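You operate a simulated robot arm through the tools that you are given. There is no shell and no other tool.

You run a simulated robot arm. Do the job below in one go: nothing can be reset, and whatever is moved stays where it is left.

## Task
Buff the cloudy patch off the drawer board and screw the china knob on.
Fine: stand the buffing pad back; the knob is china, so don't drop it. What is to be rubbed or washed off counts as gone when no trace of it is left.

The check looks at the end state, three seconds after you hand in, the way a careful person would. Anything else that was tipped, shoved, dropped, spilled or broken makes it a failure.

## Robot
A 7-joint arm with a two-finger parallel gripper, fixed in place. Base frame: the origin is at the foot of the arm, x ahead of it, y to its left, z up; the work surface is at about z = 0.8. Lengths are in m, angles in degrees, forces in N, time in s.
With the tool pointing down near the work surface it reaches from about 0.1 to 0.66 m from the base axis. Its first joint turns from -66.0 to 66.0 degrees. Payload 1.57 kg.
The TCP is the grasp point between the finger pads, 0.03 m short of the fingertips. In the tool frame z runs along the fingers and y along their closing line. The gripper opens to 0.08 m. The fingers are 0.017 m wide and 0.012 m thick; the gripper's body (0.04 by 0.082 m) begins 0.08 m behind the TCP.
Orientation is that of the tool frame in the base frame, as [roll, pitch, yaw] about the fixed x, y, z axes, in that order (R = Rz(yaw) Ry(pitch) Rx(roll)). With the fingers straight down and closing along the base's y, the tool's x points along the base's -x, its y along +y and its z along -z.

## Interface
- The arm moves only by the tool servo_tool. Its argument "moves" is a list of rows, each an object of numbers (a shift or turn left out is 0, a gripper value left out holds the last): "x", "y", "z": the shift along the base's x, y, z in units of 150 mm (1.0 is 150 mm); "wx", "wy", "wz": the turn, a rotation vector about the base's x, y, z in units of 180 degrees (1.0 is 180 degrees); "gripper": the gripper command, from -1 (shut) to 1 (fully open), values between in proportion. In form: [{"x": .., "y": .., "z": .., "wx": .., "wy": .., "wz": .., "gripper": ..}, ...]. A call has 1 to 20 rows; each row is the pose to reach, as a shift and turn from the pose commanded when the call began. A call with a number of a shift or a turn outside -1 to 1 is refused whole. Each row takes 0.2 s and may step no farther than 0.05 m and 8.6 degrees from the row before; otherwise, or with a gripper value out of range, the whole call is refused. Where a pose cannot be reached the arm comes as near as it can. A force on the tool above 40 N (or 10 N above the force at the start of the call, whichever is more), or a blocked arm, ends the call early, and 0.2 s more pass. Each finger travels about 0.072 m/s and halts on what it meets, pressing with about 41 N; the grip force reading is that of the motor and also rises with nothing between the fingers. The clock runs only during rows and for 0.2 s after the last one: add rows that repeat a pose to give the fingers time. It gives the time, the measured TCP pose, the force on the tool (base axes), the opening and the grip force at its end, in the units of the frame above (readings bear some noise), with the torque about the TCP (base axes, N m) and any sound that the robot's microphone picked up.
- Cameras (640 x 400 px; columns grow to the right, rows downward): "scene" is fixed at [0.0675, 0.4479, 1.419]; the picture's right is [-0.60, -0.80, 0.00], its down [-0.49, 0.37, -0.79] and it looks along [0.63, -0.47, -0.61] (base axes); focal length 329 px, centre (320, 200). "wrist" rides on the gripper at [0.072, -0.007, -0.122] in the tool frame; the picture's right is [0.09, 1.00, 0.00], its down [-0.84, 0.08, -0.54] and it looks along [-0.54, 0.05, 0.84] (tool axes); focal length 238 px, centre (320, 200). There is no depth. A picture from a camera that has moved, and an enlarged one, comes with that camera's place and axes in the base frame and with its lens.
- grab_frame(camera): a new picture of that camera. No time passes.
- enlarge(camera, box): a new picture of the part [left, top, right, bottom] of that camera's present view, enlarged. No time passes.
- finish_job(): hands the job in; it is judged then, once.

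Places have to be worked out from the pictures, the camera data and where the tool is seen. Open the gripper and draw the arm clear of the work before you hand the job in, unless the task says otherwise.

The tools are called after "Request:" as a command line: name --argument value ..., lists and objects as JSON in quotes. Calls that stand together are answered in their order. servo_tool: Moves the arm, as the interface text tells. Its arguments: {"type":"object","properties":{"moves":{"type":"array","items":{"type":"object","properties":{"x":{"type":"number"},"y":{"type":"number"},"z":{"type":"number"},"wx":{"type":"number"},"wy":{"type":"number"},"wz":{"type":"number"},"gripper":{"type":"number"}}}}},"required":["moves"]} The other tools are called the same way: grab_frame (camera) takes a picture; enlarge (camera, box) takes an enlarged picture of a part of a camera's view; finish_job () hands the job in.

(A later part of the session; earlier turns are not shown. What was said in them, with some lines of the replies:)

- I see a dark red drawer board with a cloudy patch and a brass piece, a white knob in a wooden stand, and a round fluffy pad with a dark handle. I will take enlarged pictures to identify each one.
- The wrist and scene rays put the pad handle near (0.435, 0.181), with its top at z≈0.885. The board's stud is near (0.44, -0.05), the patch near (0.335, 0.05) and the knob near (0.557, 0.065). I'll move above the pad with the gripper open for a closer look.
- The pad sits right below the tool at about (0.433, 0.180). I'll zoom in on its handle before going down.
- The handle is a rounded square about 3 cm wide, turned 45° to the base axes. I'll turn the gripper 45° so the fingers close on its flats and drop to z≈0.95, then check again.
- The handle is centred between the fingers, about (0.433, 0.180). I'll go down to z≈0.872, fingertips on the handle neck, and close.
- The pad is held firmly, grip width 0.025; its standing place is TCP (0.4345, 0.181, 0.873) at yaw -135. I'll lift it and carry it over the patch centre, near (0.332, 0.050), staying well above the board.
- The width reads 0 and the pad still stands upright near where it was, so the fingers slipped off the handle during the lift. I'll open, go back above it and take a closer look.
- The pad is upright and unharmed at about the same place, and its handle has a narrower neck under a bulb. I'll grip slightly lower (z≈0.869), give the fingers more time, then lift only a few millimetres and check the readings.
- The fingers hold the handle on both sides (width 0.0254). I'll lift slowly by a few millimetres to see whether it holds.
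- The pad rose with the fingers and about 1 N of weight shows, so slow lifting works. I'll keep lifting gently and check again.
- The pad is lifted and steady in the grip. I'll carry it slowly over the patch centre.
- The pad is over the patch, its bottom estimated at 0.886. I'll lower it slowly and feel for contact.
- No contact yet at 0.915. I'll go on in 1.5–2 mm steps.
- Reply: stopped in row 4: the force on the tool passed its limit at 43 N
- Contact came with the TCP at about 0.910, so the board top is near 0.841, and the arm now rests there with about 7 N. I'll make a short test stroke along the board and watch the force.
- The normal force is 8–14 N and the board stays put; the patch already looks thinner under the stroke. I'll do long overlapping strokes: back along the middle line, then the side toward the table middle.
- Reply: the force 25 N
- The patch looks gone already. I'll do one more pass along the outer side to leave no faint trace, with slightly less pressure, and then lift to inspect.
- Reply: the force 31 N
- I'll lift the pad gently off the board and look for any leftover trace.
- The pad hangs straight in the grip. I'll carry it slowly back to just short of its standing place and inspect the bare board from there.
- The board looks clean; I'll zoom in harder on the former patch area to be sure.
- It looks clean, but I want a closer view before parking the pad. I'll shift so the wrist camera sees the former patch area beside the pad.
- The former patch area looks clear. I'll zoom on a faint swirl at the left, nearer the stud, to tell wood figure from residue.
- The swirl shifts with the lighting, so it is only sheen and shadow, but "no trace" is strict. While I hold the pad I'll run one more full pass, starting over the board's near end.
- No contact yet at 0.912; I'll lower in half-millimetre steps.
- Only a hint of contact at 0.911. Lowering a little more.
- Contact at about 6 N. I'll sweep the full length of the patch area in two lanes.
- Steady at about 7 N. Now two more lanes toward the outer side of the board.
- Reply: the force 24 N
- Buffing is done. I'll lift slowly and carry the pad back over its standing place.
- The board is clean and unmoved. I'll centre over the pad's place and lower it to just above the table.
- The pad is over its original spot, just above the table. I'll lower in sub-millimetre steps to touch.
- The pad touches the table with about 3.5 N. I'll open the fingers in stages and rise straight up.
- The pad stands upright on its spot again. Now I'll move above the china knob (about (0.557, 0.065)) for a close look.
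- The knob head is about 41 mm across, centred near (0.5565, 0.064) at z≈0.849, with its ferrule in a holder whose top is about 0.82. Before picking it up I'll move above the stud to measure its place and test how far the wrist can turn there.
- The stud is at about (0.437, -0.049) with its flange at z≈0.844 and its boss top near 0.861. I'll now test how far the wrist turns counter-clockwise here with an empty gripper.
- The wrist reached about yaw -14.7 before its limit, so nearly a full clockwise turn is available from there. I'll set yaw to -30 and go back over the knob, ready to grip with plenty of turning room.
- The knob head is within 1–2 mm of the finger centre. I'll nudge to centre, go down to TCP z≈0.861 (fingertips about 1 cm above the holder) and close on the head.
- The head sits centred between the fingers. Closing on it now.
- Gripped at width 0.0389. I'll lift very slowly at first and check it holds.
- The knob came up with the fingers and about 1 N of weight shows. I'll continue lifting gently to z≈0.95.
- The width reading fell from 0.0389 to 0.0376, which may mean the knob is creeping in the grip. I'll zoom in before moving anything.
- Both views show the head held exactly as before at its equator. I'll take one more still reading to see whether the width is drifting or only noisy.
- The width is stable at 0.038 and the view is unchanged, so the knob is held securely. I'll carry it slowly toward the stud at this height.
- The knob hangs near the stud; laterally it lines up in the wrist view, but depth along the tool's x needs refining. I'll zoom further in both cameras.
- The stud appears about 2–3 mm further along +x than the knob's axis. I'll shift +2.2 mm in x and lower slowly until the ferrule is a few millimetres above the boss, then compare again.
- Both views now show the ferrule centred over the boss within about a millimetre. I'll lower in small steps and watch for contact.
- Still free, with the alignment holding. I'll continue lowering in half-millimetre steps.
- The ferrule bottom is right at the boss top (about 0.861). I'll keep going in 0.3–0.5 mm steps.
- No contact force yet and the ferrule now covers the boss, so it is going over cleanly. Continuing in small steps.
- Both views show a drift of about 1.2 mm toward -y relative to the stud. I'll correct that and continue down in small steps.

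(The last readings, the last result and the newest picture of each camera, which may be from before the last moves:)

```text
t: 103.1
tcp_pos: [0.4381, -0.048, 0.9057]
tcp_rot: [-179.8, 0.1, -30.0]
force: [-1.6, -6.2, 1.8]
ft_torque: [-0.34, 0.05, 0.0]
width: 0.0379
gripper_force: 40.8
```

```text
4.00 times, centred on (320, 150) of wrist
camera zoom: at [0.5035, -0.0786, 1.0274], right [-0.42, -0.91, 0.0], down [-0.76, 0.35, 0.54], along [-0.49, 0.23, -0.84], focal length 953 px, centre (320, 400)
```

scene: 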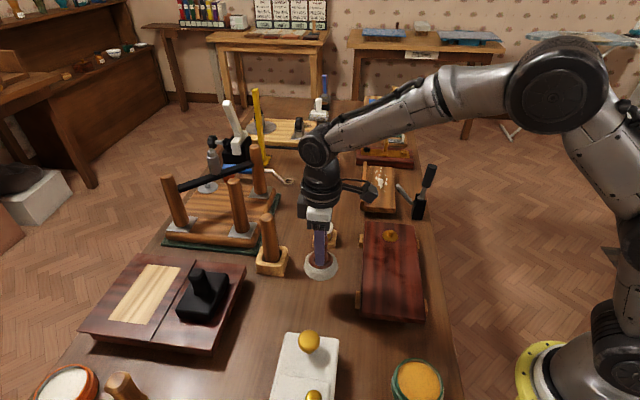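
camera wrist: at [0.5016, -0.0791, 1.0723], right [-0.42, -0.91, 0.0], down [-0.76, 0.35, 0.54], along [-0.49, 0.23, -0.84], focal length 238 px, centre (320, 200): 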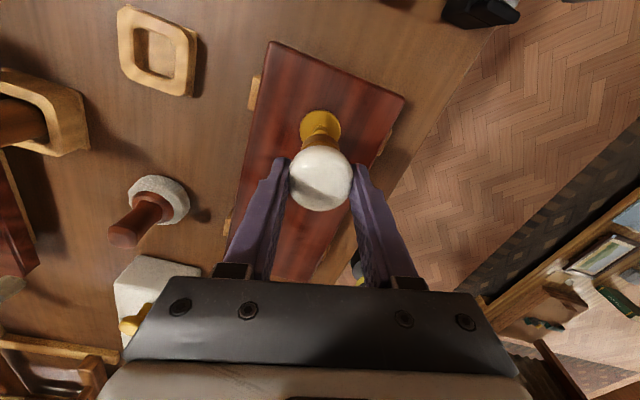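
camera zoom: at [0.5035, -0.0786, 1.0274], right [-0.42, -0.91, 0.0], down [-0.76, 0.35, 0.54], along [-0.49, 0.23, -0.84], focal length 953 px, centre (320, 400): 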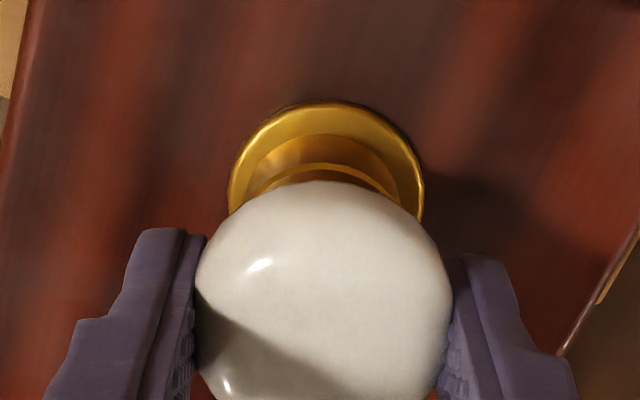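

A sideways force of about 6 N shows I overshot slightly. I'll ease back about 0.6 mm and re-read.

Request:
servo_tool --moves '[{"x": -0.001, "y": -0.002}, {"x": -0.0015, "y": -0.004}, {"x": -0.0015, "y": -0.004}]'

Request:
enlarge --camera "wrist" --box '[280, 100, 360, 200]'

```text
t: 103.9
tcp_pos: [0.4368, -0.0471, 0.9065]
tcp_rot: [-179.7, 0.1, -30.0]
force: [0.0, -4.1, -1.9]
ft_torque: [-0.26, 0.0, 0.0]
width: 0.0378
gripper_force: 40.5
```

```text
4.00 times, centred on (320, 150) of wrist
camera zoom: at [0.5032, -0.0784, 1.0274], right [-0.42, -0.91, 0.0], down [-0.76, 0.35, 0.54], along [-0.49, 0.23, -0.84], focal length 953 px, centre (320, 400)
```

zoom: 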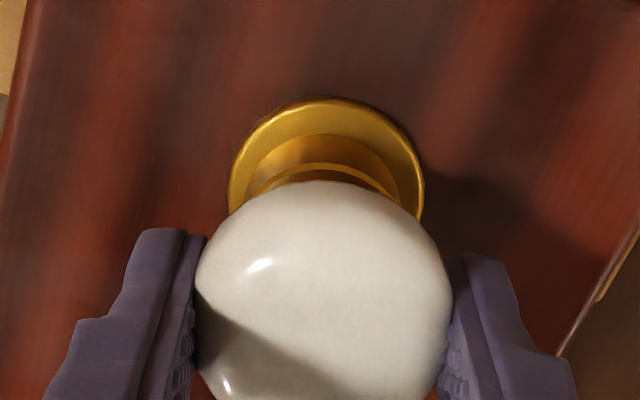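

The force dropped to about 4 N. I'll ease back a little further.

Request:
servo_tool --moves '[{"x": -0.001, "y": -0.002}, {"x": -0.0015, "y": -0.004}, {"x": -0.0015, "y": -0.004}]'

Request:
enlarge --camera "wrist" --box '[280, 100, 360, 200]'

```text
t: 104.7
tcp_pos: [0.4374, -0.0487, 0.9061]
tcp_rot: [-179.8, 0.2, -30.0]
force: [-0.4, -0.4, -0.4]
ft_torque: [0.0, 0.02, 0.0]
width: 0.0379
gripper_force: 40.9
```

```text
4.00 times, centred on (320, 150) of wrist
camera zoom: at [0.5036, -0.0788, 1.0279], right [-0.42, -0.91, 0.0], down [-0.76, 0.35, 0.54], along [-0.49, 0.23, -0.84], focal length 953 px, centre (320, 400)
```

zoom: 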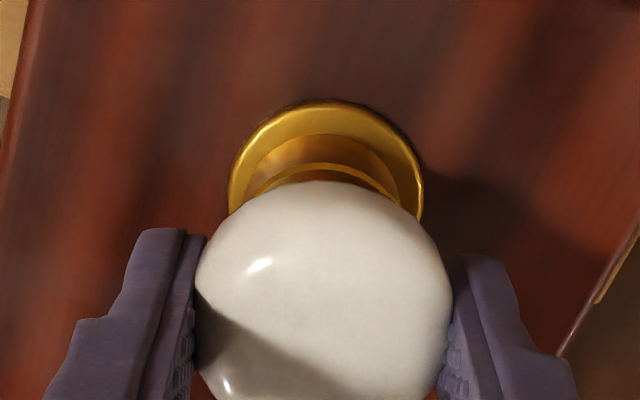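

Lateral force is gone. I'll nudge 0.3 mm further to the middle of the clearance and resume lowering.

Request:
servo_tool --moves '[{"y": -0.002}, {"y": -0.002, "z": -0.003}, {"y": -0.002, "z": -0.006}, {"y": -0.002, "z": -0.009}, {"y": -0.002, "z": -0.012}]'

Request:
enlarge --camera "scene" --box '[370, 200, 410, 250]'

```text
t: 105.9
tcp_pos: [0.438, -0.05, 0.9055]
tcp_rot: [-179.9, 0.2, -30.1]
force: [-0.4, 0.8, -0.4]
ft_torque: [0.04, -0.02, 0.0]
width: 0.0379
gripper_force: 40.4
```

```text
8.00 times, centred on (390, 225) of scene
camera zoom: at [0.0675, 0.448, 1.419], right [-0.6, -0.8, 0.0], down [-0.49, 0.37, -0.79], along [0.63, -0.47, -0.61], focal length 2633 px, centre (-240, 0)
```

zoom: 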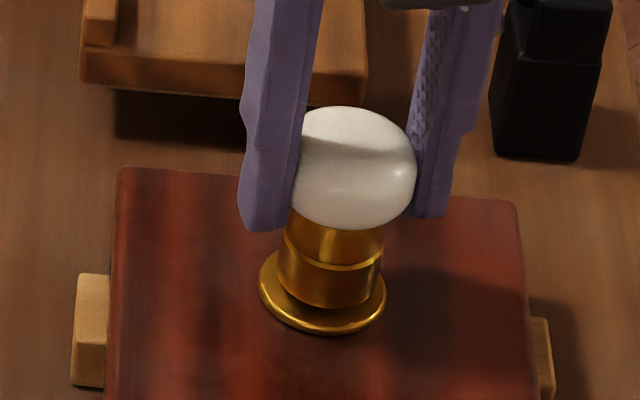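

Still no vertical contact at 0.9047. Continuing down in small steps.

Request:
servo_tool --moves '[{"z": -0.003}, {"z": -0.006}, {"z": -0.009}, {"z": -0.012}]'

Request:
enlarge --camera "scene" --box '[370, 200, 410, 250]'

```text
t: 106.9
tcp_pos: [0.4365, -0.0504, 0.9027]
tcp_rot: [-179.8, 0.2, -29.9]
force: [0.3, -0.4, -0.5]
ft_torque: [-0.02, 0.01, 0.03]
width: 0.0375
gripper_force: 41.0
```

```text
8.00 times, centred on (390, 225) of scene
camera zoom: at [0.0675, 0.4479, 1.419], right [-0.6, -0.8, 0.0], down [-0.49, 0.37, -0.79], along [0.63, -0.47, -0.61], focal length 2633 px, centre (-240, 0)
```

zoom: 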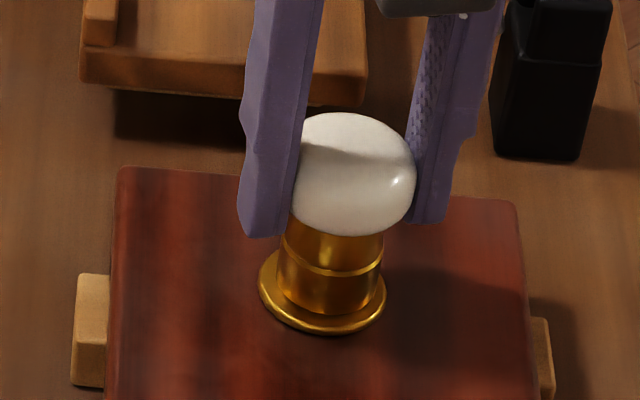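

Ferrule is 2–3 mm above the flange. I'll keep lowering gently to find the thread or the seat.

Request:
servo_tool --moves '[{"z": -0.002}, {"z": -0.004}, {"z": -0.006}, {"z": -0.008}]'

Request:
enlarge --camera "wrist" --box '[280, 100, 360, 200]'

```text
t: 107.9
tcp_pos: [0.4359, -0.0503, 0.9023]
tcp_rot: [-179.8, 0.0, -30.0]
force: [-5.2, -2.2, 14.0]
ft_torque: [-0.19, 0.48, -0.01]
width: 0.0378
gripper_force: 41.3
```

```text
4.00 times, centred on (320, 150) of wrist
camera zoom: at [0.5027, -0.0798, 1.0244], right [-0.42, -0.91, 0.0], down [-0.76, 0.35, 0.54], along [-0.49, 0.23, -0.84], focal length 953 px, centre (320, 400)
```

zoom: 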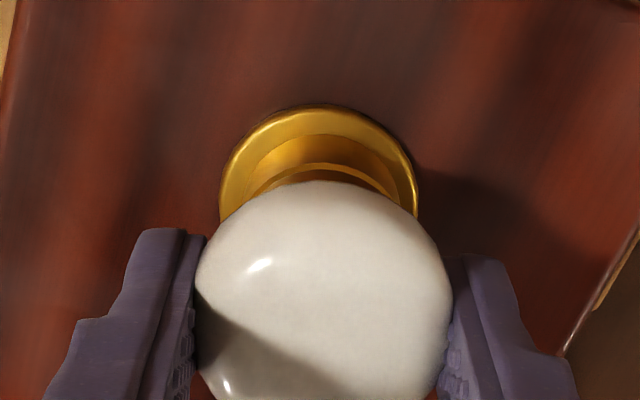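

Contact: about 14 N upward with the ferrule down near the flange, and an off-centre torque like a thread start. I'll ease the load slightly and try a small clockwise turn while watching forces and sound.

Request:
servo_tool --moves '[{"z": 0.002}, {"z": 0.002, "wz": -0.02}, {"z": 0.002, "wz": -0.045}, {"z": 0.002, "wz": -0.07}, {"z": 0.002, "wz": -0.095}, {"z": 0.002, "wz": -0.12}]'

Request:
enlarge --camera "wrist" --box '[280, 100, 360, 200]'

Request:
enlarge --camera "scene" --box '[370, 200, 410, 250]'

```text
t: 109.3
tcp_pos: [0.4373, -0.0502, 0.9026]
tcp_rot: [-179.7, 0.0, -51.7]
force: [-2.4, 1.7, 16.5]
ft_torque: [-0.01, 0.16, 0.13]
width: 0.0375
gripper_force: 41.2
```

```text
4.00 times, centred on (320, 150) of wrist
camera zoom: at [0.4876, -0.1021, 1.0242], right [-0.72, -0.69, -0.01], down [-0.58, 0.61, 0.54], along [-0.37, 0.4, -0.84], focal length 953 px, centre (320, 400)
```

zoom: 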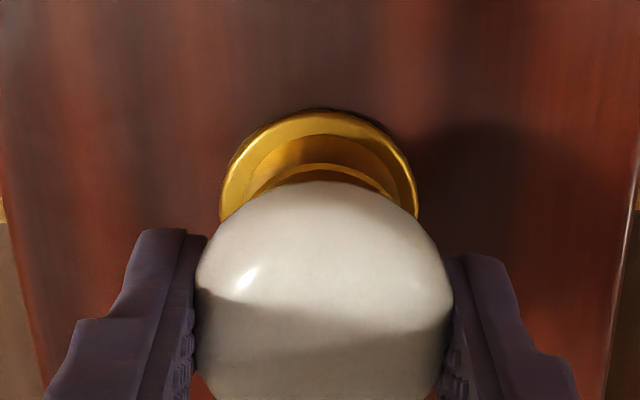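

```text
8.00 times, centred on (390, 225) of scene
camera zoom: at [0.0672, 0.448, 1.419], right [-0.6, -0.8, 0.0], down [-0.49, 0.37, -0.79], along [0.63, -0.47, -0.61], focal length 2633 px, centre (-240, 0)
```

zoom: 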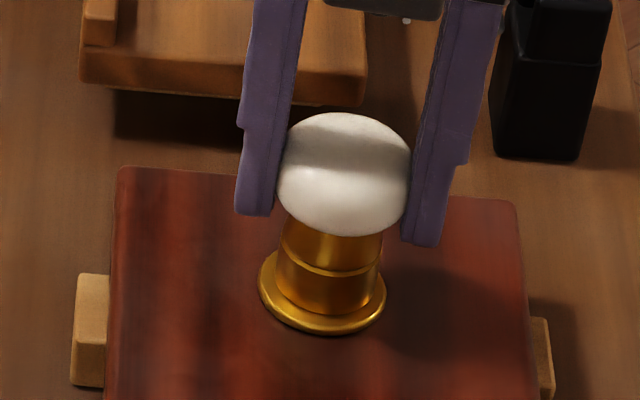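

Turning gave a small resisting torque (0.13 N·m) and no lateral trouble. I'll continue clockwise about 60° more at the same height and watch how the vertical force changes.

Request:
servo_tool --moves '[{"wz": -0.04}, {"wz": -0.08}, {"wz": -0.12}, {"wz": -0.16}, {"wz": -0.2}, {"wz": -0.24}, {"wz": -0.28}, {"wz": -0.32}]'

Request:
enlarge --camera "wrist" --box '[280, 100, 360, 200]'

Request:
enlarge --camera "scene" --box '[370, 200, 410, 250]'

```text
t: 111.1
tcp_pos: [0.4383, -0.0475, 0.9015]
tcp_rot: [-179.4, 0.2, -109.4]
force: [9.6, 5.5, 14.0]
ft_torque: [0.18, -0.33, 0.09]
width: 0.0378
gripper_force: 40.9
```

```text
4.00 times, centred on (320, 150) of wrist
camera zoom: at [0.4204, -0.1184, 1.024], right [-0.97, 0.24, -0.01], down [0.2, 0.81, 0.54], along [0.14, 0.53, -0.84], focal length 953 px, centre (320, 400)
```

zoom: 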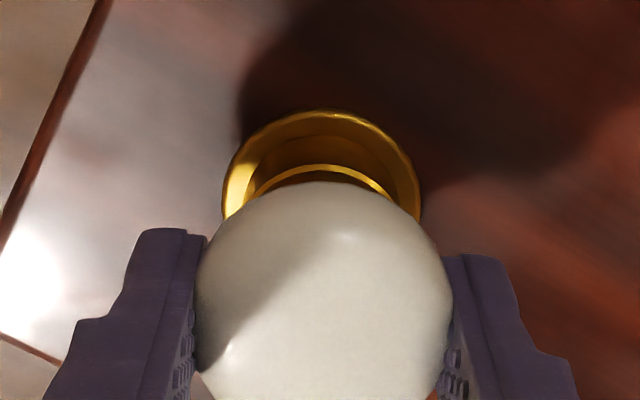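

```text
8.00 times, centred on (390, 225) of scene
camera zoom: at [0.0675, 0.4481, 1.419], right [-0.6, -0.8, 0.0], down [-0.49, 0.37, -0.79], along [0.63, -0.47, -0.61], focal length 2633 px, centre (-240, 0)
```

zoom: 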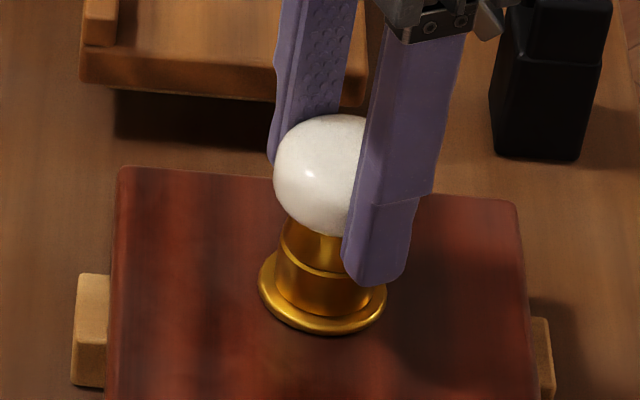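

A sideways push of about 11 N shows the knob axis sits slightly off the TCP and swings as I turn. I'll shift the TCP about 1.3 mm to relieve it and re-read.

Request:
servo_tool --moves '[{"x": 0.004, "y": 0.002}, {"x": 0.008, "y": 0.004}, {"x": 0.008, "y": 0.004}]'

```text
t: 111.9
tcp_pos: [0.438, -0.0483, 0.9025]
tcp_rot: [-179.7, 0.2, -109.3]
force: [10.0, 6.2, 10.2]
ft_torque: [0.22, -0.42, 0.02]
width: 0.0376
gripper_force: 40.7
```

The force hasn't dropped yet; the arm seems to lag small shifts. I'll nudge the same way again.

Request:
servo_tool --moves '[{"x": 0.003, "y": 0.0015}, {"x": 0.006, "y": 0.003}, {"x": 0.006, "y": 0.003}, {"x": 0.006, "y": 0.003}]'

Request:
enlarge --camera "wrist" --box '[280, 100, 360, 200]'

```text
t: 112.9
tcp_pos: [0.4378, -0.0476, 0.9022]
tcp_rot: [-179.7, 0.1, -109.2]
force: [0.9, -0.7, 14.3]
ft_torque: [-0.15, 0.06, 0.04]
width: 0.0376
gripper_force: 40.9
```

```text
4.00 times, centred on (320, 150) of wrist
camera zoom: at [0.4214, -0.1184, 1.024], right [-0.97, 0.24, 0.0], down [0.2, 0.82, 0.54], along [0.13, 0.53, -0.84], focal length 953 px, centre (320, 400)
```

zoom: 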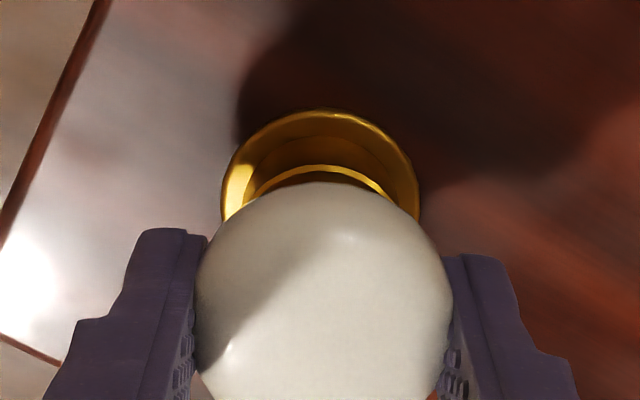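

Lateral force is now near zero with about 14 N down, which puts the knob axis about 2 mm along tool x from the TCP. I'll turn another 60° clockwise while moving the TCP on the compensating arc.

Request:
servo_tool --moves '[{"x": 0.0002, "y": -0.0016, "wz": -0.0417}, {"x": 0.0006, "y": -0.0032, "wz": -0.0833}, {"x": 0.0013, "y": -0.0046, "wz": -0.125}, {"x": 0.0024, "y": -0.006, "wz": -0.1667}, {"x": 0.0036, "y": -0.0072, "wz": -0.2083}, {"x": 0.0052, "y": -0.0083, "wz": -0.25}, {"x": 0.0069, "y": -0.0092, "wz": -0.2917}, {"x": 0.0087, "y": -0.0101, "wz": -0.3333}]'

Request:
enlarge --camera "scene" --box '[370, 200, 410, 250]'

Request:
enlarge --camera "wrist" --box '[280, 100, 360, 200]'

```text
t: 114.7
tcp_pos: [0.4401, -0.0492, 0.902]
tcp_rot: [-179.8, 0.1, -169.2]
force: [-2.9, 3.9, 17.4]
ft_torque: [0.15, 0.16, 0.12]
width: 0.0379
gripper_force: 40.9
```

```text
8.00 times, centred on (390, 225) of scene
camera zoom: at [0.0671, 0.4481, 1.419], right [-0.6, -0.8, 0.0], down [-0.49, 0.37, -0.79], along [0.63, -0.47, -0.61], focal length 2633 px, centre (-240, 0)
```

zoom: 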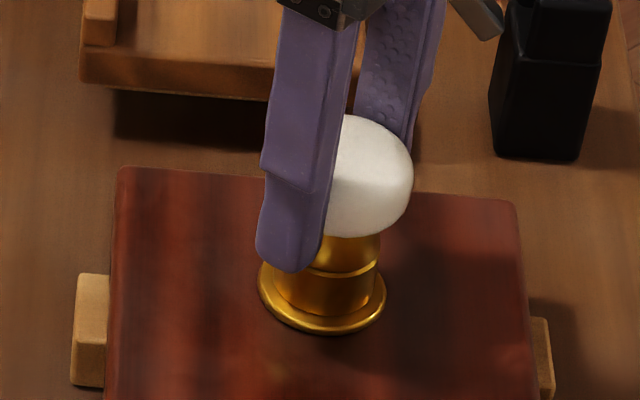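

```text
4.00 times, centred on (320, 150) of wrist
camera zoom: at [0.3707, -0.0687, 1.0235], right [-0.28, 0.96, 0.0], down [0.81, 0.23, 0.54], along [0.52, 0.15, -0.84], focal length 953 px, centre (320, 400)
```

zoom: 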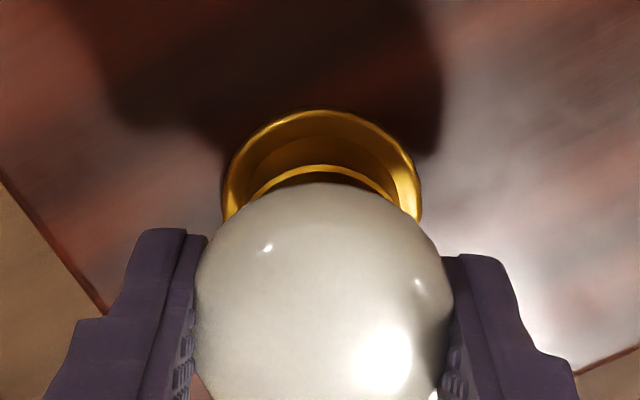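

Forces stay small and the knob turns with the fingers (about 139° so far). I'll keep turning clockwise with the compensating shift.

Request:
servo_tool --moves '[{"x": -0.0005, "y": -0.001, "wz": -0.0417}, {"x": -0.001, "y": -0.0022, "wz": -0.0833}, {"x": -0.0017, "y": -0.0035, "wz": -0.125}, {"x": -0.0024, "y": -0.0048, "wz": -0.1667}, {"x": -0.0032, "y": -0.0061, "wz": -0.2083}, {"x": -0.0042, "y": -0.0075, "wz": -0.25}, {"x": -0.0053, "y": -0.0088, "wz": -0.2917}, {"x": -0.0064, "y": -0.01, "wz": -0.3333}]'

Request:
enlarge --camera "scene" --box '[370, 200, 410, 250]'

Request:
enlarge --camera "wrist" --box '[280, 100, 360, 200]'

```text
t: 116.5
tcp_pos: [0.4387, -0.0523, 0.9018]
tcp_rot: [-179.8, 0.2, 130.7]
force: [-3.1, 12.8, 13.7]
ft_torque: [0.67, 0.13, 0.04]
width: 0.0375
gripper_force: 41.0
```

```text
8.00 times, centred on (390, 225) of scene
camera zoom: at [0.0672, 0.4483, 1.4189], right [-0.6, -0.8, 0.0], down [-0.49, 0.37, -0.79], along [0.63, -0.47, -0.61], focal length 2633 px, centre (-240, 0)
```

zoom: 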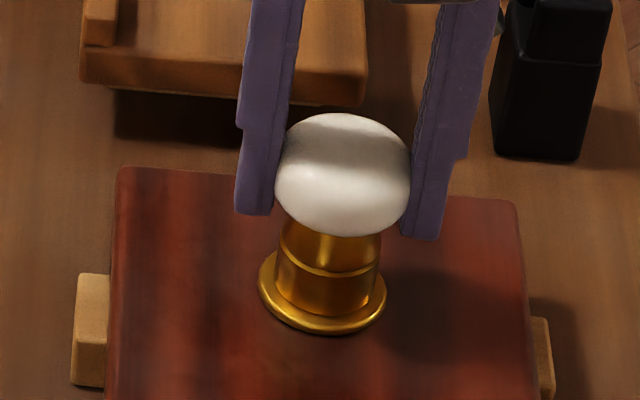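

```text
4.00 times, centred on (320, 150) of wrist
camera zoom: at [0.3883, 0.0, 1.0234], right [0.7, 0.72, 0.0], down [0.6, -0.58, 0.54], along [0.39, -0.38, -0.84], focal length 953 px, centre (320, 400)
```

zoom: 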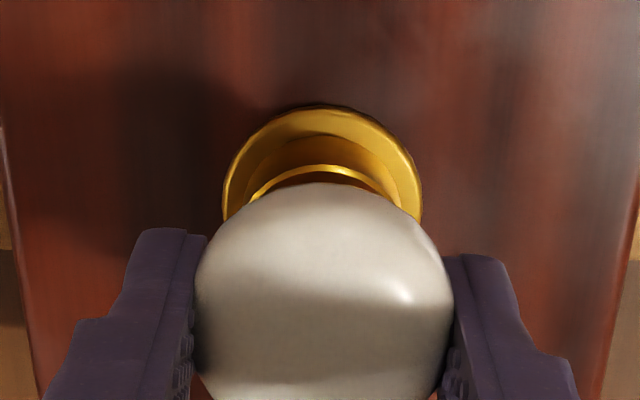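

Lateral push in +y means the knob is about 0.8 mm too far toward -y. Before correcting I'll zoom tightly on the ferrule and flange gap to see whether it is descending.

Request:
enlarge --camera "scene" --box '[380, 218, 404, 244]'

Request:
enlarge --camera "wrist" --box '[294, 122, 350, 157]'

```text
15.38 times, centred on (392, 231) of scene
camera zoom: at [0.0672, 0.4483, 1.4189], right [-0.6, -0.8, 0.0], down [-0.49, 0.37, -0.79], along [0.63, -0.47, -0.61], focal length 5064 px, centre (-788, -277)
```

zoom: 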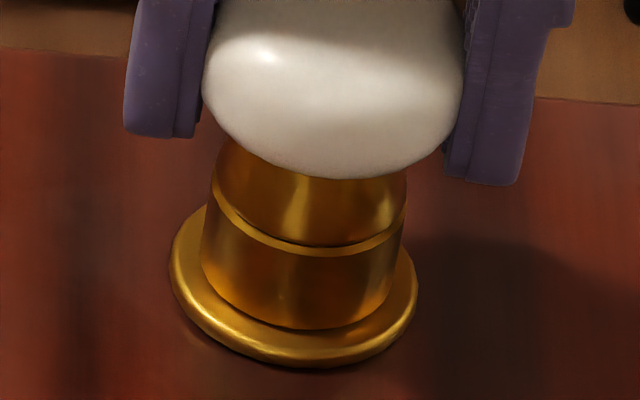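

```text
11.43 times, centred on (322, 140) of wrist
camera zoom: at [0.3883, 0.0, 1.0234], right [0.7, 0.72, 0.0], down [0.6, -0.58, 0.54], along [0.39, -0.38, -0.84], focal length 2724 px, centre (297, 891)
```

zoom: 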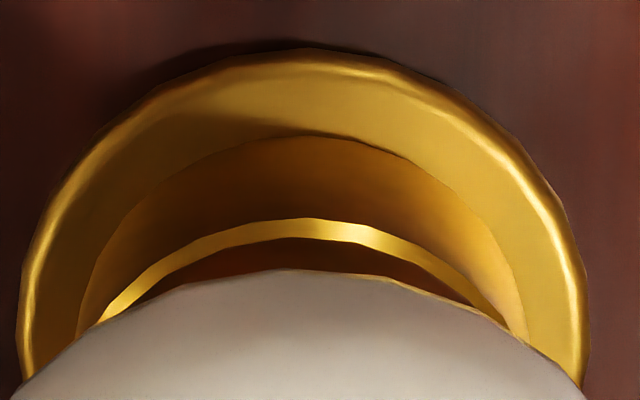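

The ferrule and flange look nearly concentric, with perhaps 1–2 mm still to go down. I'll ease +0.8 mm in y and keep turning clockwise another 60° with a smaller compensation.

Request:
servo_tool --moves '[{"x": -0.0005, "y": 0.0025}, {"x": -0.001, "y": 0.005}, {"x": -0.0018, "y": 0.005, "wz": -0.0417}, {"x": -0.0028, "y": 0.005, "wz": -0.0833}, {"x": -0.004, "y": 0.005, "wz": -0.125}, {"x": -0.0052, "y": 0.0048, "wz": -0.1667}, {"x": -0.0064, "y": 0.0046, "wz": -0.2083}, {"x": -0.0076, "y": 0.0044, "wz": -0.25}, {"x": -0.0088, "y": 0.0042, "wz": -0.2917}, {"x": -0.01, "y": 0.004, "wz": -0.3333}]'

Request:
enlarge --camera "scene" --box '[380, 218, 404, 244]'

Request:
enlarge --camera "wrist" --box '[280, 100, 360, 200]'

```text
t: 118.7
tcp_pos: [0.4375, -0.0506, 0.9036]
tcp_rot: [-179.9, 0.2, 70.8]
force: [0.6, -1.1, 1.4]
ft_torque: [-0.02, -0.1, 0.93]
width: 0.0397
gripper_force: 40.2
```

```text
15.38 times, centred on (392, 231) of scene
camera zoom: at [0.0674, 0.4479, 1.419], right [-0.6, -0.8, 0.0], down [-0.49, 0.37, -0.79], along [0.63, -0.47, -0.61], focal length 5064 px, centre (-788, -277)
```

zoom: 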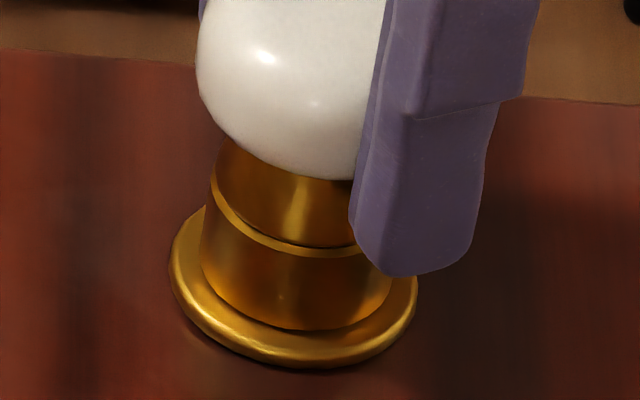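

```text
4.00 times, centred on (320, 150) of wrist
camera zoom: at [0.4565, 0.019, 1.023], right [0.97, -0.24, 0.0], down [-0.2, -0.81, 0.54], along [-0.13, -0.53, -0.84], focal length 953 px, centre (320, 400)
```

zoom: 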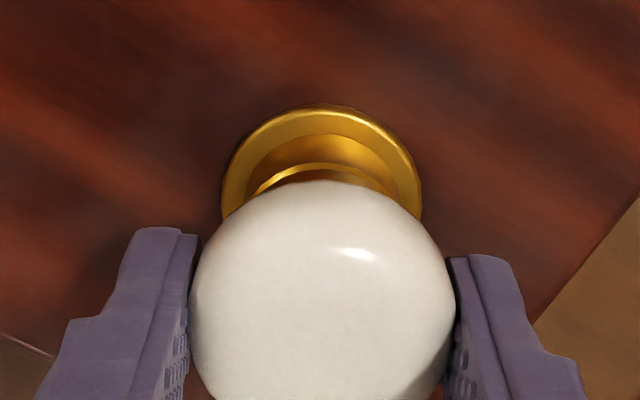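

The torque jumped to 0.93 N·m and the vertical load vanished while the fingers started slipping on the head, as when a thread comes up tight. I'll confirm with a gentle upward tug of under a millimetre.

Request:
servo_tool --moves '[{"z": 0.002}, {"z": 0.004}, {"z": 0.006}, {"z": 0.007}]'

Request:
enlarge --camera "scene" --box '[380, 218, 404, 244]'

```text
t: 119.7
tcp_pos: [0.4398, -0.0509, 0.9015]
tcp_rot: [-179.8, 0.2, 70.8]
force: [1.7, -6.1, -5.6]
ft_torque: [-0.36, -0.16, 0.75]
width: 0.0398
gripper_force: 41.1
```

```text
15.38 times, centred on (392, 231) of scene
camera zoom: at [0.0676, 0.4478, 1.4191], right [-0.6, -0.8, 0.0], down [-0.49, 0.37, -0.79], along [0.63, -0.47, -0.61], focal length 5064 px, centre (-788, -277)
```

zoom: 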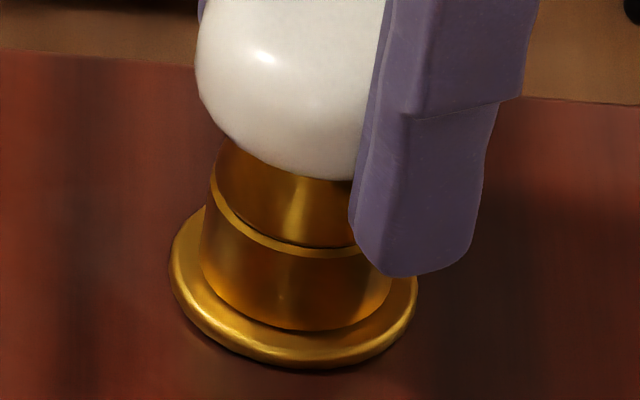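

The tug met over 5 N of resistance and the knob did not rise, so the thread holds it. I'll undo the tug and open the fingers fully, leaving the knob on the stud.

Request:
servo_tool --moves '[{"z": -0.004}, {"z": -0.006, "gripper": 0.05}, {"z": -0.006, "gripper": 0.2}, {"z": -0.006, "gripper": 0.5}, {"z": -0.006, "gripper": 1}, {"z": -0.006, "gripper": 1}, {"z": -0.006, "gripper": 1}]'

Request:
enlarge --camera "scene" --box '[370, 200, 410, 250]'

Request:
grab_frame --camera "wrist"

```text
t: 121.3
tcp_pos: [0.4392, -0.0513, 0.9014]
tcp_rot: [-179.7, 0.2, 70.8]
force: [0.0, 0.1, 0.8]
ft_torque: [0.01, 0.0, 0.0]
width: 0.08
gripper_force: 0.1
```

```text
8.00 times, centred on (390, 225) of scene
camera zoom: at [0.0675, 0.4479, 1.419], right [-0.6, -0.8, 0.0], down [-0.49, 0.37, -0.79], along [0.63, -0.47, -0.61], focal length 2633 px, centre (-240, 0)
```

zoom: 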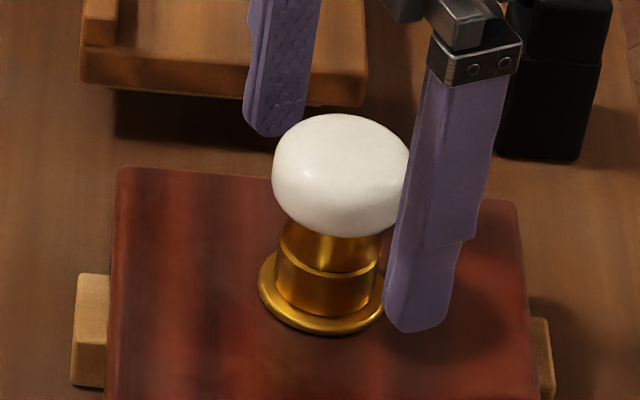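

```text
taken
camera wrist: at [0.4569, 0.0194, 1.0234], right [0.97, -0.24, 0.0], down [-0.2, -0.82, 0.54], along [-0.13, -0.53, -0.84], focal length 238 px, centre (320, 200)
```

wrist: 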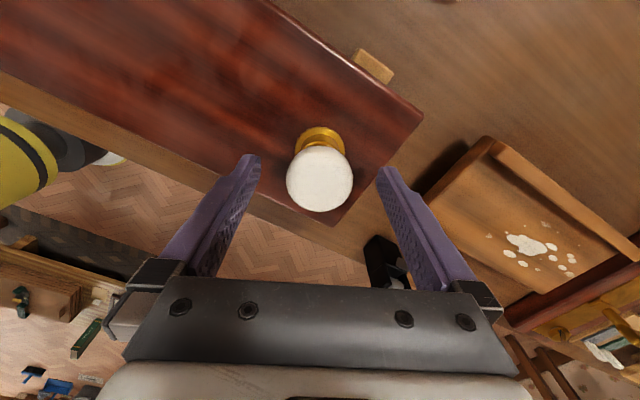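

The knob stands straight on the stud. I'll zoom in on its seat for a check.

Request:
enlarge --camera "scene" --box '[378, 212, 404, 244]'

Request:
enlarge --camera "wrist" --box '[280, 115, 360, 220]'

```text
12.50 times, centred on (391, 228) of scene
camera zoom: at [0.0675, 0.4479, 1.419], right [-0.6, -0.8, 0.0], down [-0.49, 0.37, -0.79], along [0.63, -0.47, -0.61], focal length 4114 px, centre (-568, -150)
```

zoom: 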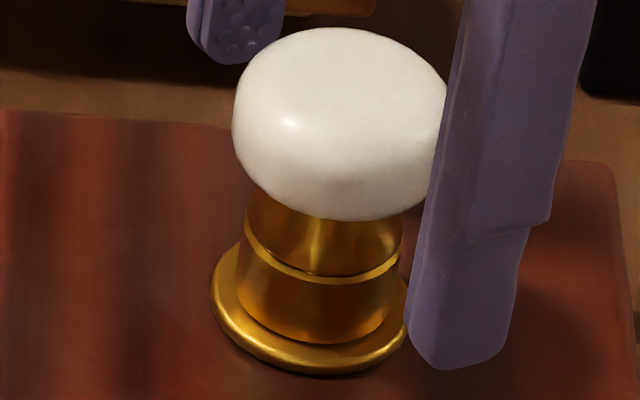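

```text
3.81 times, centred on (320, 168) of wrist
camera zoom: at [0.4569, 0.0194, 1.0234], right [0.97, -0.24, 0.0], down [-0.2, -0.82, 0.54], along [-0.13, -0.53, -0.84], focal length 908 px, centre (320, 324)
```

zoom: 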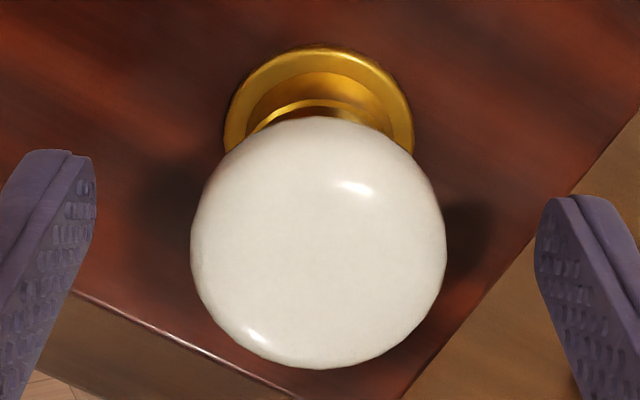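

It looks seated, though I want firmer proof than one jump in torque. With the fingers open I'll re-centre 1.5 mm along the tool, turn back counter-clockwise 100°, and prepare a second grip to test for further turning.

Request:
servo_tool --moves '[{"x": 0.0033, "y": 0.0094}, {"x": 0.0033, "y": 0.0094, "wz": 0.045}, {"x": 0.0033, "y": 0.0094, "wz": 0.09}, {"x": 0.0033, "y": 0.0094, "wz": 0.135}, {"x": 0.0033, "y": 0.0094, "wz": 0.18}, {"x": 0.0033, "y": 0.0094, "wz": 0.225}, {"x": 0.0033, "y": 0.0094, "wz": 0.27}, {"x": 0.0033, "y": 0.0094, "wz": 0.315}, {"x": 0.0033, "y": 0.0094, "wz": 0.36}, {"x": 0.0033, "y": 0.0094, "wz": 0.405}, {"x": 0.0033, "y": 0.0094, "wz": 0.45}, {"x": 0.0033, "y": 0.0094, "wz": 0.495}, {"x": 0.0033, "y": 0.0094, "wz": 0.54}, {"x": 0.0033, "y": 0.0094, "wz": 0.556}, {"x": 0.0033, "y": 0.0094, "wz": 0.556}]'

Request:
enlarge --camera "wrist" --box '[270, 105, 370, 220]'

Request:
enlarge --camera "scene" --box '[370, 200, 410, 250]'

```text
t: 124.5
tcp_pos: [0.4398, -0.049, 0.9022]
tcp_rot: [-179.7, 0.2, 171.0]
force: [-0.1, -0.9, 0.3]
ft_torque: [-0.02, 0.01, 0.02]
width: 0.0798
gripper_force: 0.0
```

```text
3.48 times, centred on (320, 162) of wrist
camera zoom: at [0.3673, -0.0439, 1.0237], right [0.06, 1.0, 0.0], down [0.84, -0.05, 0.54], along [0.54, -0.04, -0.84], focal length 829 px, centre (320, 330)
```

zoom: 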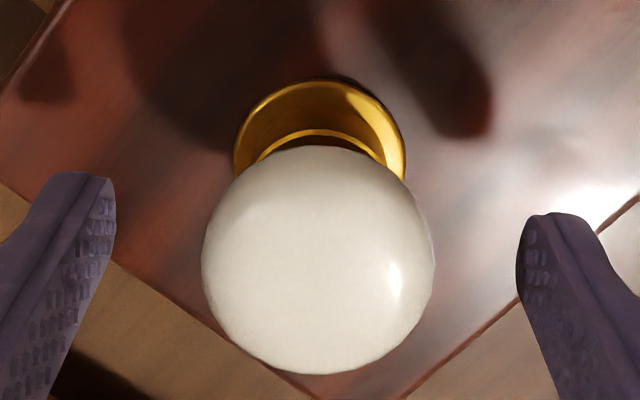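

```text
8.00 times, centred on (390, 225) of scene
camera zoom: at [0.0675, 0.4479, 1.419], right [-0.6, -0.8, 0.0], down [-0.49, 0.37, -0.79], along [0.63, -0.47, -0.61], focal length 2633 px, centre (-240, 0)
```

zoom: 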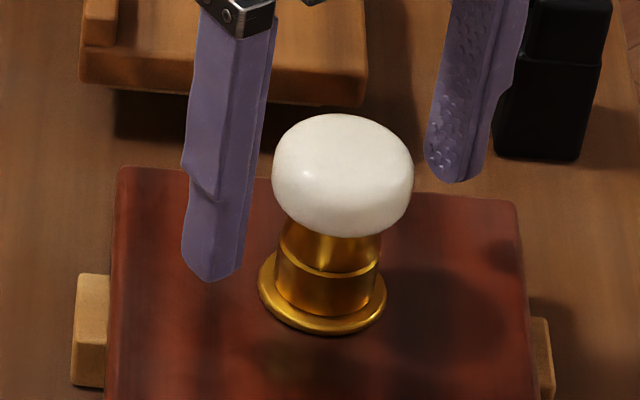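

The knob looks upright and centred on the flange. I'll re-grip the head and try turning it further clockwise to see if it is truly tight.

Request:
servo_tool --moves '[{"gripper": 0.4}, {"gripper": 0.1}, {"gripper": -0.1}, {"gripper": -1}, {"gripper": -1}, {"gripper": -1}, {"gripper": -1}]'

```text
t: 126.1
tcp_pos: [0.4389, -0.0501, 0.902]
tcp_rot: [-179.8, 0.2, 170.9]
force: [-1.1, -4.9, 1.4]
ft_torque: [-0.13, 0.09, 0.25]
width: 0.0385
gripper_force: 41.6
```

A 5 N sideways load shows the knob is slightly toward -y of the finger centre. I'll shift 0.5 mm that way and turn clockwise 24°.

Request:
servo_tool --moves '[{"y": -0.0035}, {"y": -0.0035, "wz": -0.022}, {"y": -0.0035, "wz": -0.044}, {"y": -0.0035, "wz": -0.066}, {"y": -0.0035, "wz": -0.088}, {"y": -0.0035, "wz": -0.11}, {"y": -0.0035, "wz": -0.133}]'

Request:
enlarge --camera "scene" --box '[370, 200, 410, 250]'

```text
t: 127.7
tcp_pos: [0.4402, -0.0506, 0.9024]
tcp_rot: [-179.7, 0.1, 146.9]
force: [0.0, 5.9, -0.2]
ft_torque: [0.2, -0.01, 0.49]
width: 0.0405
gripper_force: 40.8
```

```text
8.00 times, centred on (390, 225) of scene
camera zoom: at [0.0675, 0.4481, 1.419], right [-0.6, -0.8, 0.0], down [-0.49, 0.37, -0.79], along [0.63, -0.47, -0.61], focal length 2633 px, centre (-240, 0)
```

zoom: 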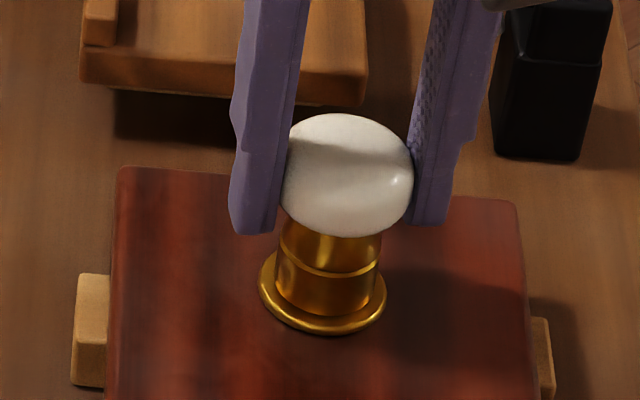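

The width changed as I turned (0.0385 to 0.0405), so the fingers slide around a knob that no longer turns: it is tight. I'll open the fingers and rise straight up off it.

Request:
servo_tool --moves '[{"y": 0.003}, {"y": 0.003, "gripper": 0.1}, {"y": 0.003, "gripper": 0.4}, {"y": 0.003, "gripper": 1}, {"y": 0.003, "gripper": 1}, {"y": 0.003, "gripper": 1}, {"y": 0.003, "z": 0.06}, {"y": 0.003, "z": 0.16}, {"y": 0.003, "z": 0.3}, {"y": 0.003, "z": 0.45}, {"y": 0.003, "z": 0.6}, {"y": 0.003, "z": 0.75}, {"y": 0.003, "z": 0.9}, {"y": 0.003, "z": 0.95}]'

Request:
grab_frame --camera "scene"

Request:
enlarge --camera "scene" --box '[370, 200, 410, 250]'

Request:
grab_frame --camera "wrist"

```text
t: 130.7
tcp_pos: [0.4376, -0.051, 1.0449]
tcp_rot: [-179.8, 0.3, 147.0]
force: [0.1, -0.3, 0.1]
ft_torque: [0.0, -0.03, 0.0]
width: 0.0799
gripper_force: 0.1
```

```text
taken
```

scene: 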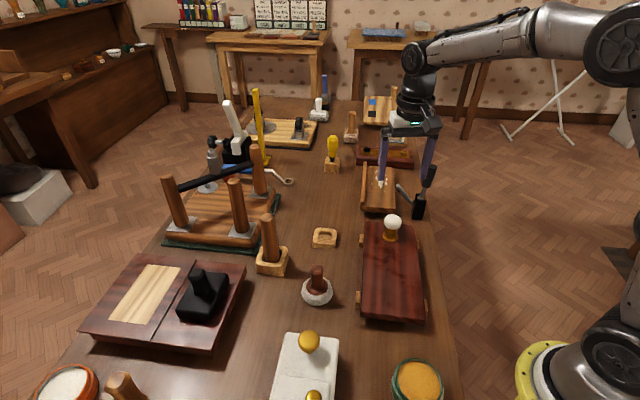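

```text
8.00 times, centred on (390, 225) of scene
camera zoom: at [0.0674, 0.4479, 1.419], right [-0.6, -0.8, 0.0], down [-0.49, 0.37, -0.79], along [0.63, -0.47, -0.61], focal length 2633 px, centre (-240, 0)
```

zoom: 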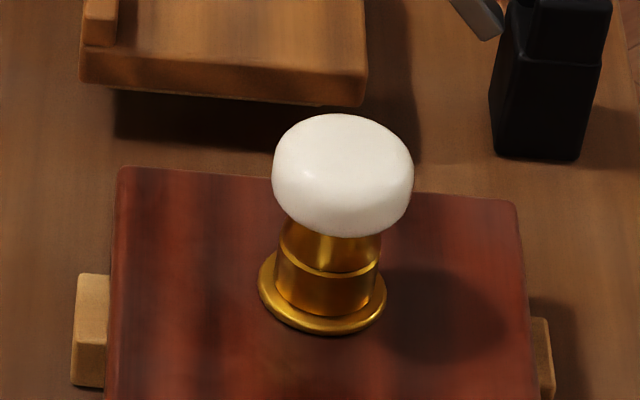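

```text
taken
camera wrist: at [0.374, -0.0163, 1.1673], right [0.47, 0.89, 0.0], down [0.74, -0.39, 0.54], along [0.48, -0.26, -0.84], focal length 238 px, centre (320, 200)
```

wrist: 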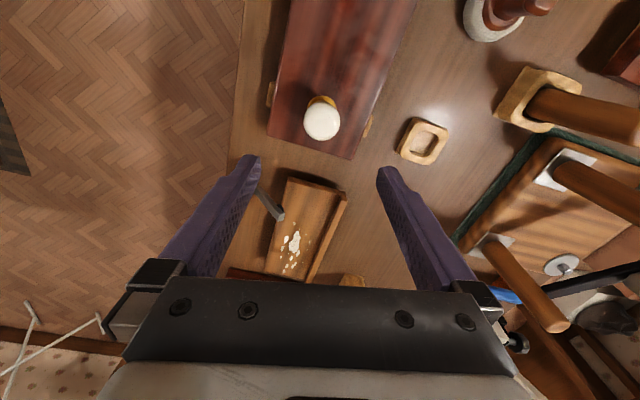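

The knob stands on the stud and everything else appears undisturbed. I'll take close views of the seat and of the pad before moving clear.

Request:
enlarge --camera "scene" --box '[380, 226, 400, 244]'

Request:
enlarge --camera "wrist" --box '[295, 85, 350, 145]'

Request:
enlarge --camera "scene" --box '[355, 210, 435, 330]'

```text
16.00 times, centred on (390, 235) of scene
camera zoom: at [0.0674, 0.4479, 1.419], right [-0.6, -0.8, 0.0], down [-0.49, 0.37, -0.79], along [0.63, -0.47, -0.61], focal length 5266 px, centre (-800, -360)
```

zoom: 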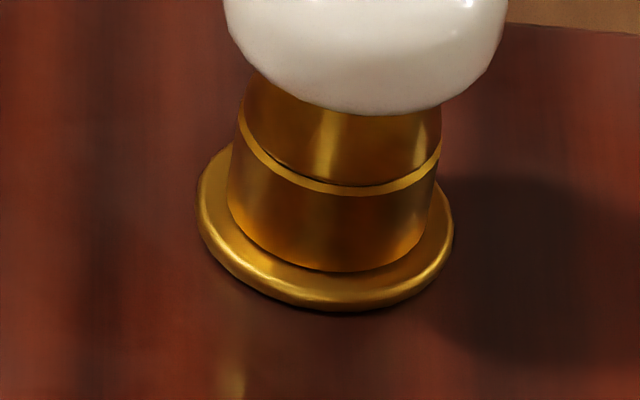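

```text
6.67 times, centred on (322, 115) of wrist
camera zoom: at [0.374, -0.0163, 1.1673], right [0.47, 0.89, 0.0], down [0.74, -0.39, 0.54], along [0.48, -0.26, -0.84], focal length 1589 px, centre (303, 767)
```

zoom: 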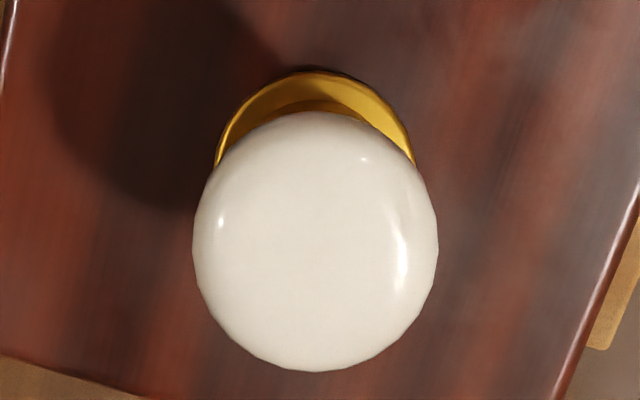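

```text
3.33 times, centred on (395, 270) of scene
camera zoom: at [0.0674, 0.4479, 1.419], right [-0.6, -0.8, 0.0], down [-0.49, 0.37, -0.79], along [0.63, -0.47, -0.61], focal length 1097 px, centre (70, -33)
```

zoom: 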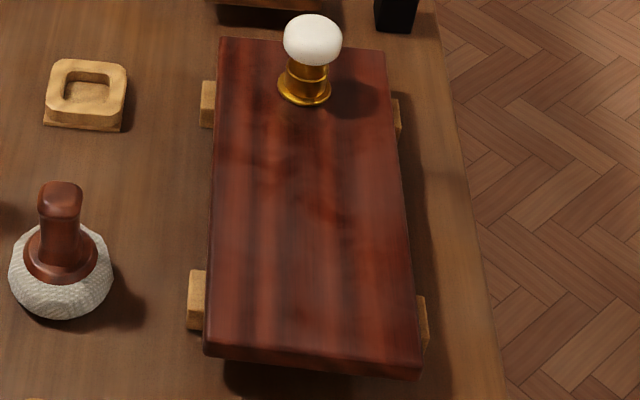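

The knob sits square on the flange, the board is clean, the pad stands, and the empty holder hasn't moved. I'll draw the arm up and clear with the gripper open.

Request:
servo_tool --moves '[{"z": 0.2, "gripper": 1}, {"x": -0.03, "y": 0.05, "z": 0.4}, {"x": -0.08, "y": 0.12, "z": 0.6}, {"x": -0.14, "y": 0.2, "z": 0.8}, {"x": -0.2, "y": 0.3, "z": 0.95}, {"x": -0.26, "y": 0.4, "z": 1.0}, {"x": -0.3, "y": 0.5, "z": 1.0}, {"x": -0.3, "y": 0.5, "z": 1.0}]'

Request:
grab_frame --camera "scene"

Request:
enlarge --camera "scene" --box '[290, 195, 440, 330]'

Request:
grab_frame --camera "wrist"

```text
t: 132.5
tcp_pos: [0.3932, 0.0262, 1.1933]
tcp_rot: [-179.8, 0.1, 146.9]
force: [-0.7, -0.4, -0.1]
ft_torque: [0.02, 0.01, -0.01]
width: 0.0802
gripper_force: 0.1
```

```text
taken
```

scene: 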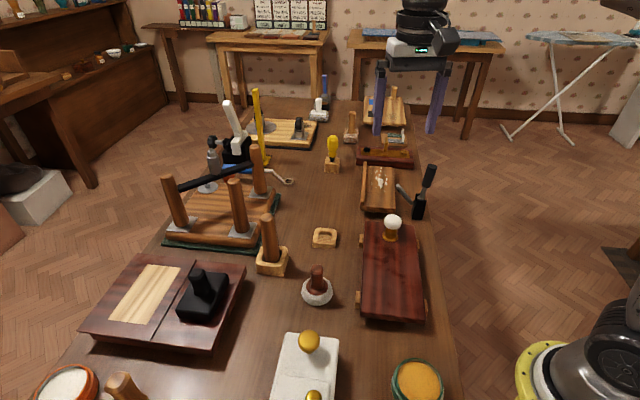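

```text
2.96 times, centred on (365, 262) of scene
camera zoom: at [0.0674, 0.448, 1.419], right [-0.6, -0.8, 0.0], down [-0.49, 0.37, -0.79], along [0.63, -0.47, -0.61], focal length 975 px, centre (187, 15)
```

zoom: 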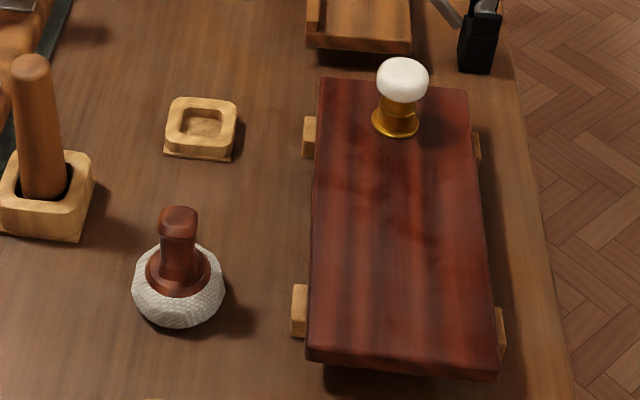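

```text
taken
camera wrist: at [0.3313, 0.0606, 1.314], right [0.47, 0.89, 0.0], down [0.74, -0.39, 0.54], along [0.48, -0.26, -0.84], focal length 238 px, centre (320, 200)
```

wrist: 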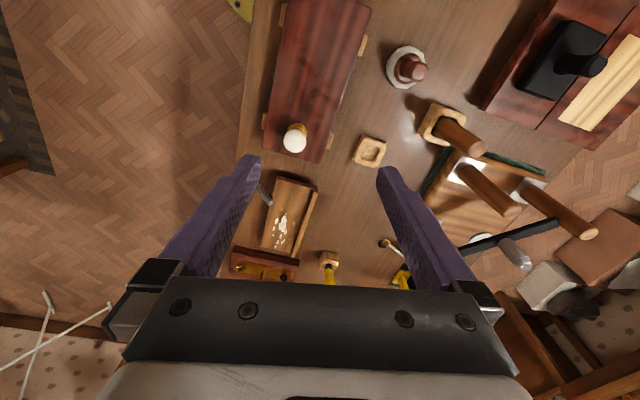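

Everything is in place; one last close look at the board's former patch area in clear light before handing in.

Request:
enlarge --camera "wrist" --box '[255, 0, 385, 165]'

Request:
enlarge --camera "scene" --box '[362, 245, 425, 322]'

```text
2.42 times, centred on (320, 82) of wrist
camera zoom: at [0.3313, 0.0606, 1.314], right [0.47, 0.89, 0.0], down [0.74, -0.39, 0.54], along [0.48, -0.26, -0.84], focal length 578 px, centre (320, 485)
```

zoom: 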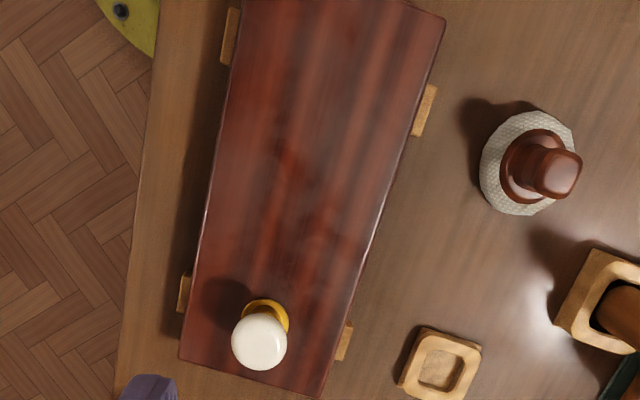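

```text
5.19 times, centred on (394, 284) of scene
camera zoom: at [0.0674, 0.448, 1.419], right [-0.6, -0.8, 0.0], down [-0.49, 0.37, -0.79], along [0.63, -0.47, -0.61], focal length 1710 px, centre (-62, -234)
```

zoom: 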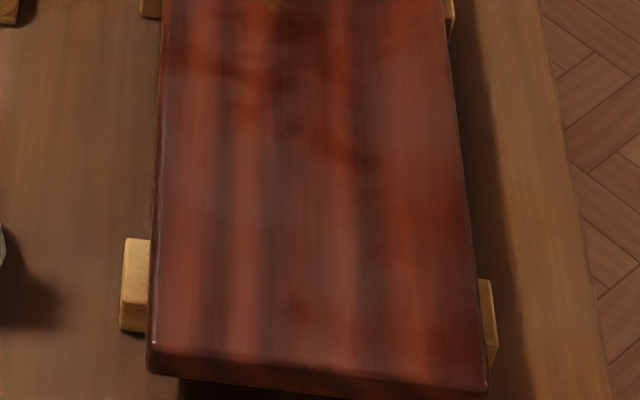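

Both views show the board free of any haze, the knob tight and upright on its stud, and the pad standing on its spot. The arm is clear with the gripper open, so I'm handing the job in.

Request:
finish_job

```text
The job is handed in.
```

The cloudy patch is buffed off the drawer board and the china knob is screwed onto its stud. The job is handed in; I haven't been told the result of the check.

- **Patch:** I rubbed the whole area twice. The last close views from both cameras show no haze left, only wood grain and sheen.
- **Knob:** I turned it clockwise until it came up tight. After that my fingers slid around it instead of turning it, and a gentle upward tug did not move it. It was never dropped.
- **Knob seat:** it looks upright on the flange. I couldn't fully rule out a gap of a millimetre or two under the ferrule from the pictures.
- **Pad:** it is standing upright within a few millimetres of where it started. My first grip slipped off the handle as I lifted, which nudged the pad a few millimetres, but it stayed upright.

Nothing else looks moved in the final pictures. The gripper is open and the arm is clear.
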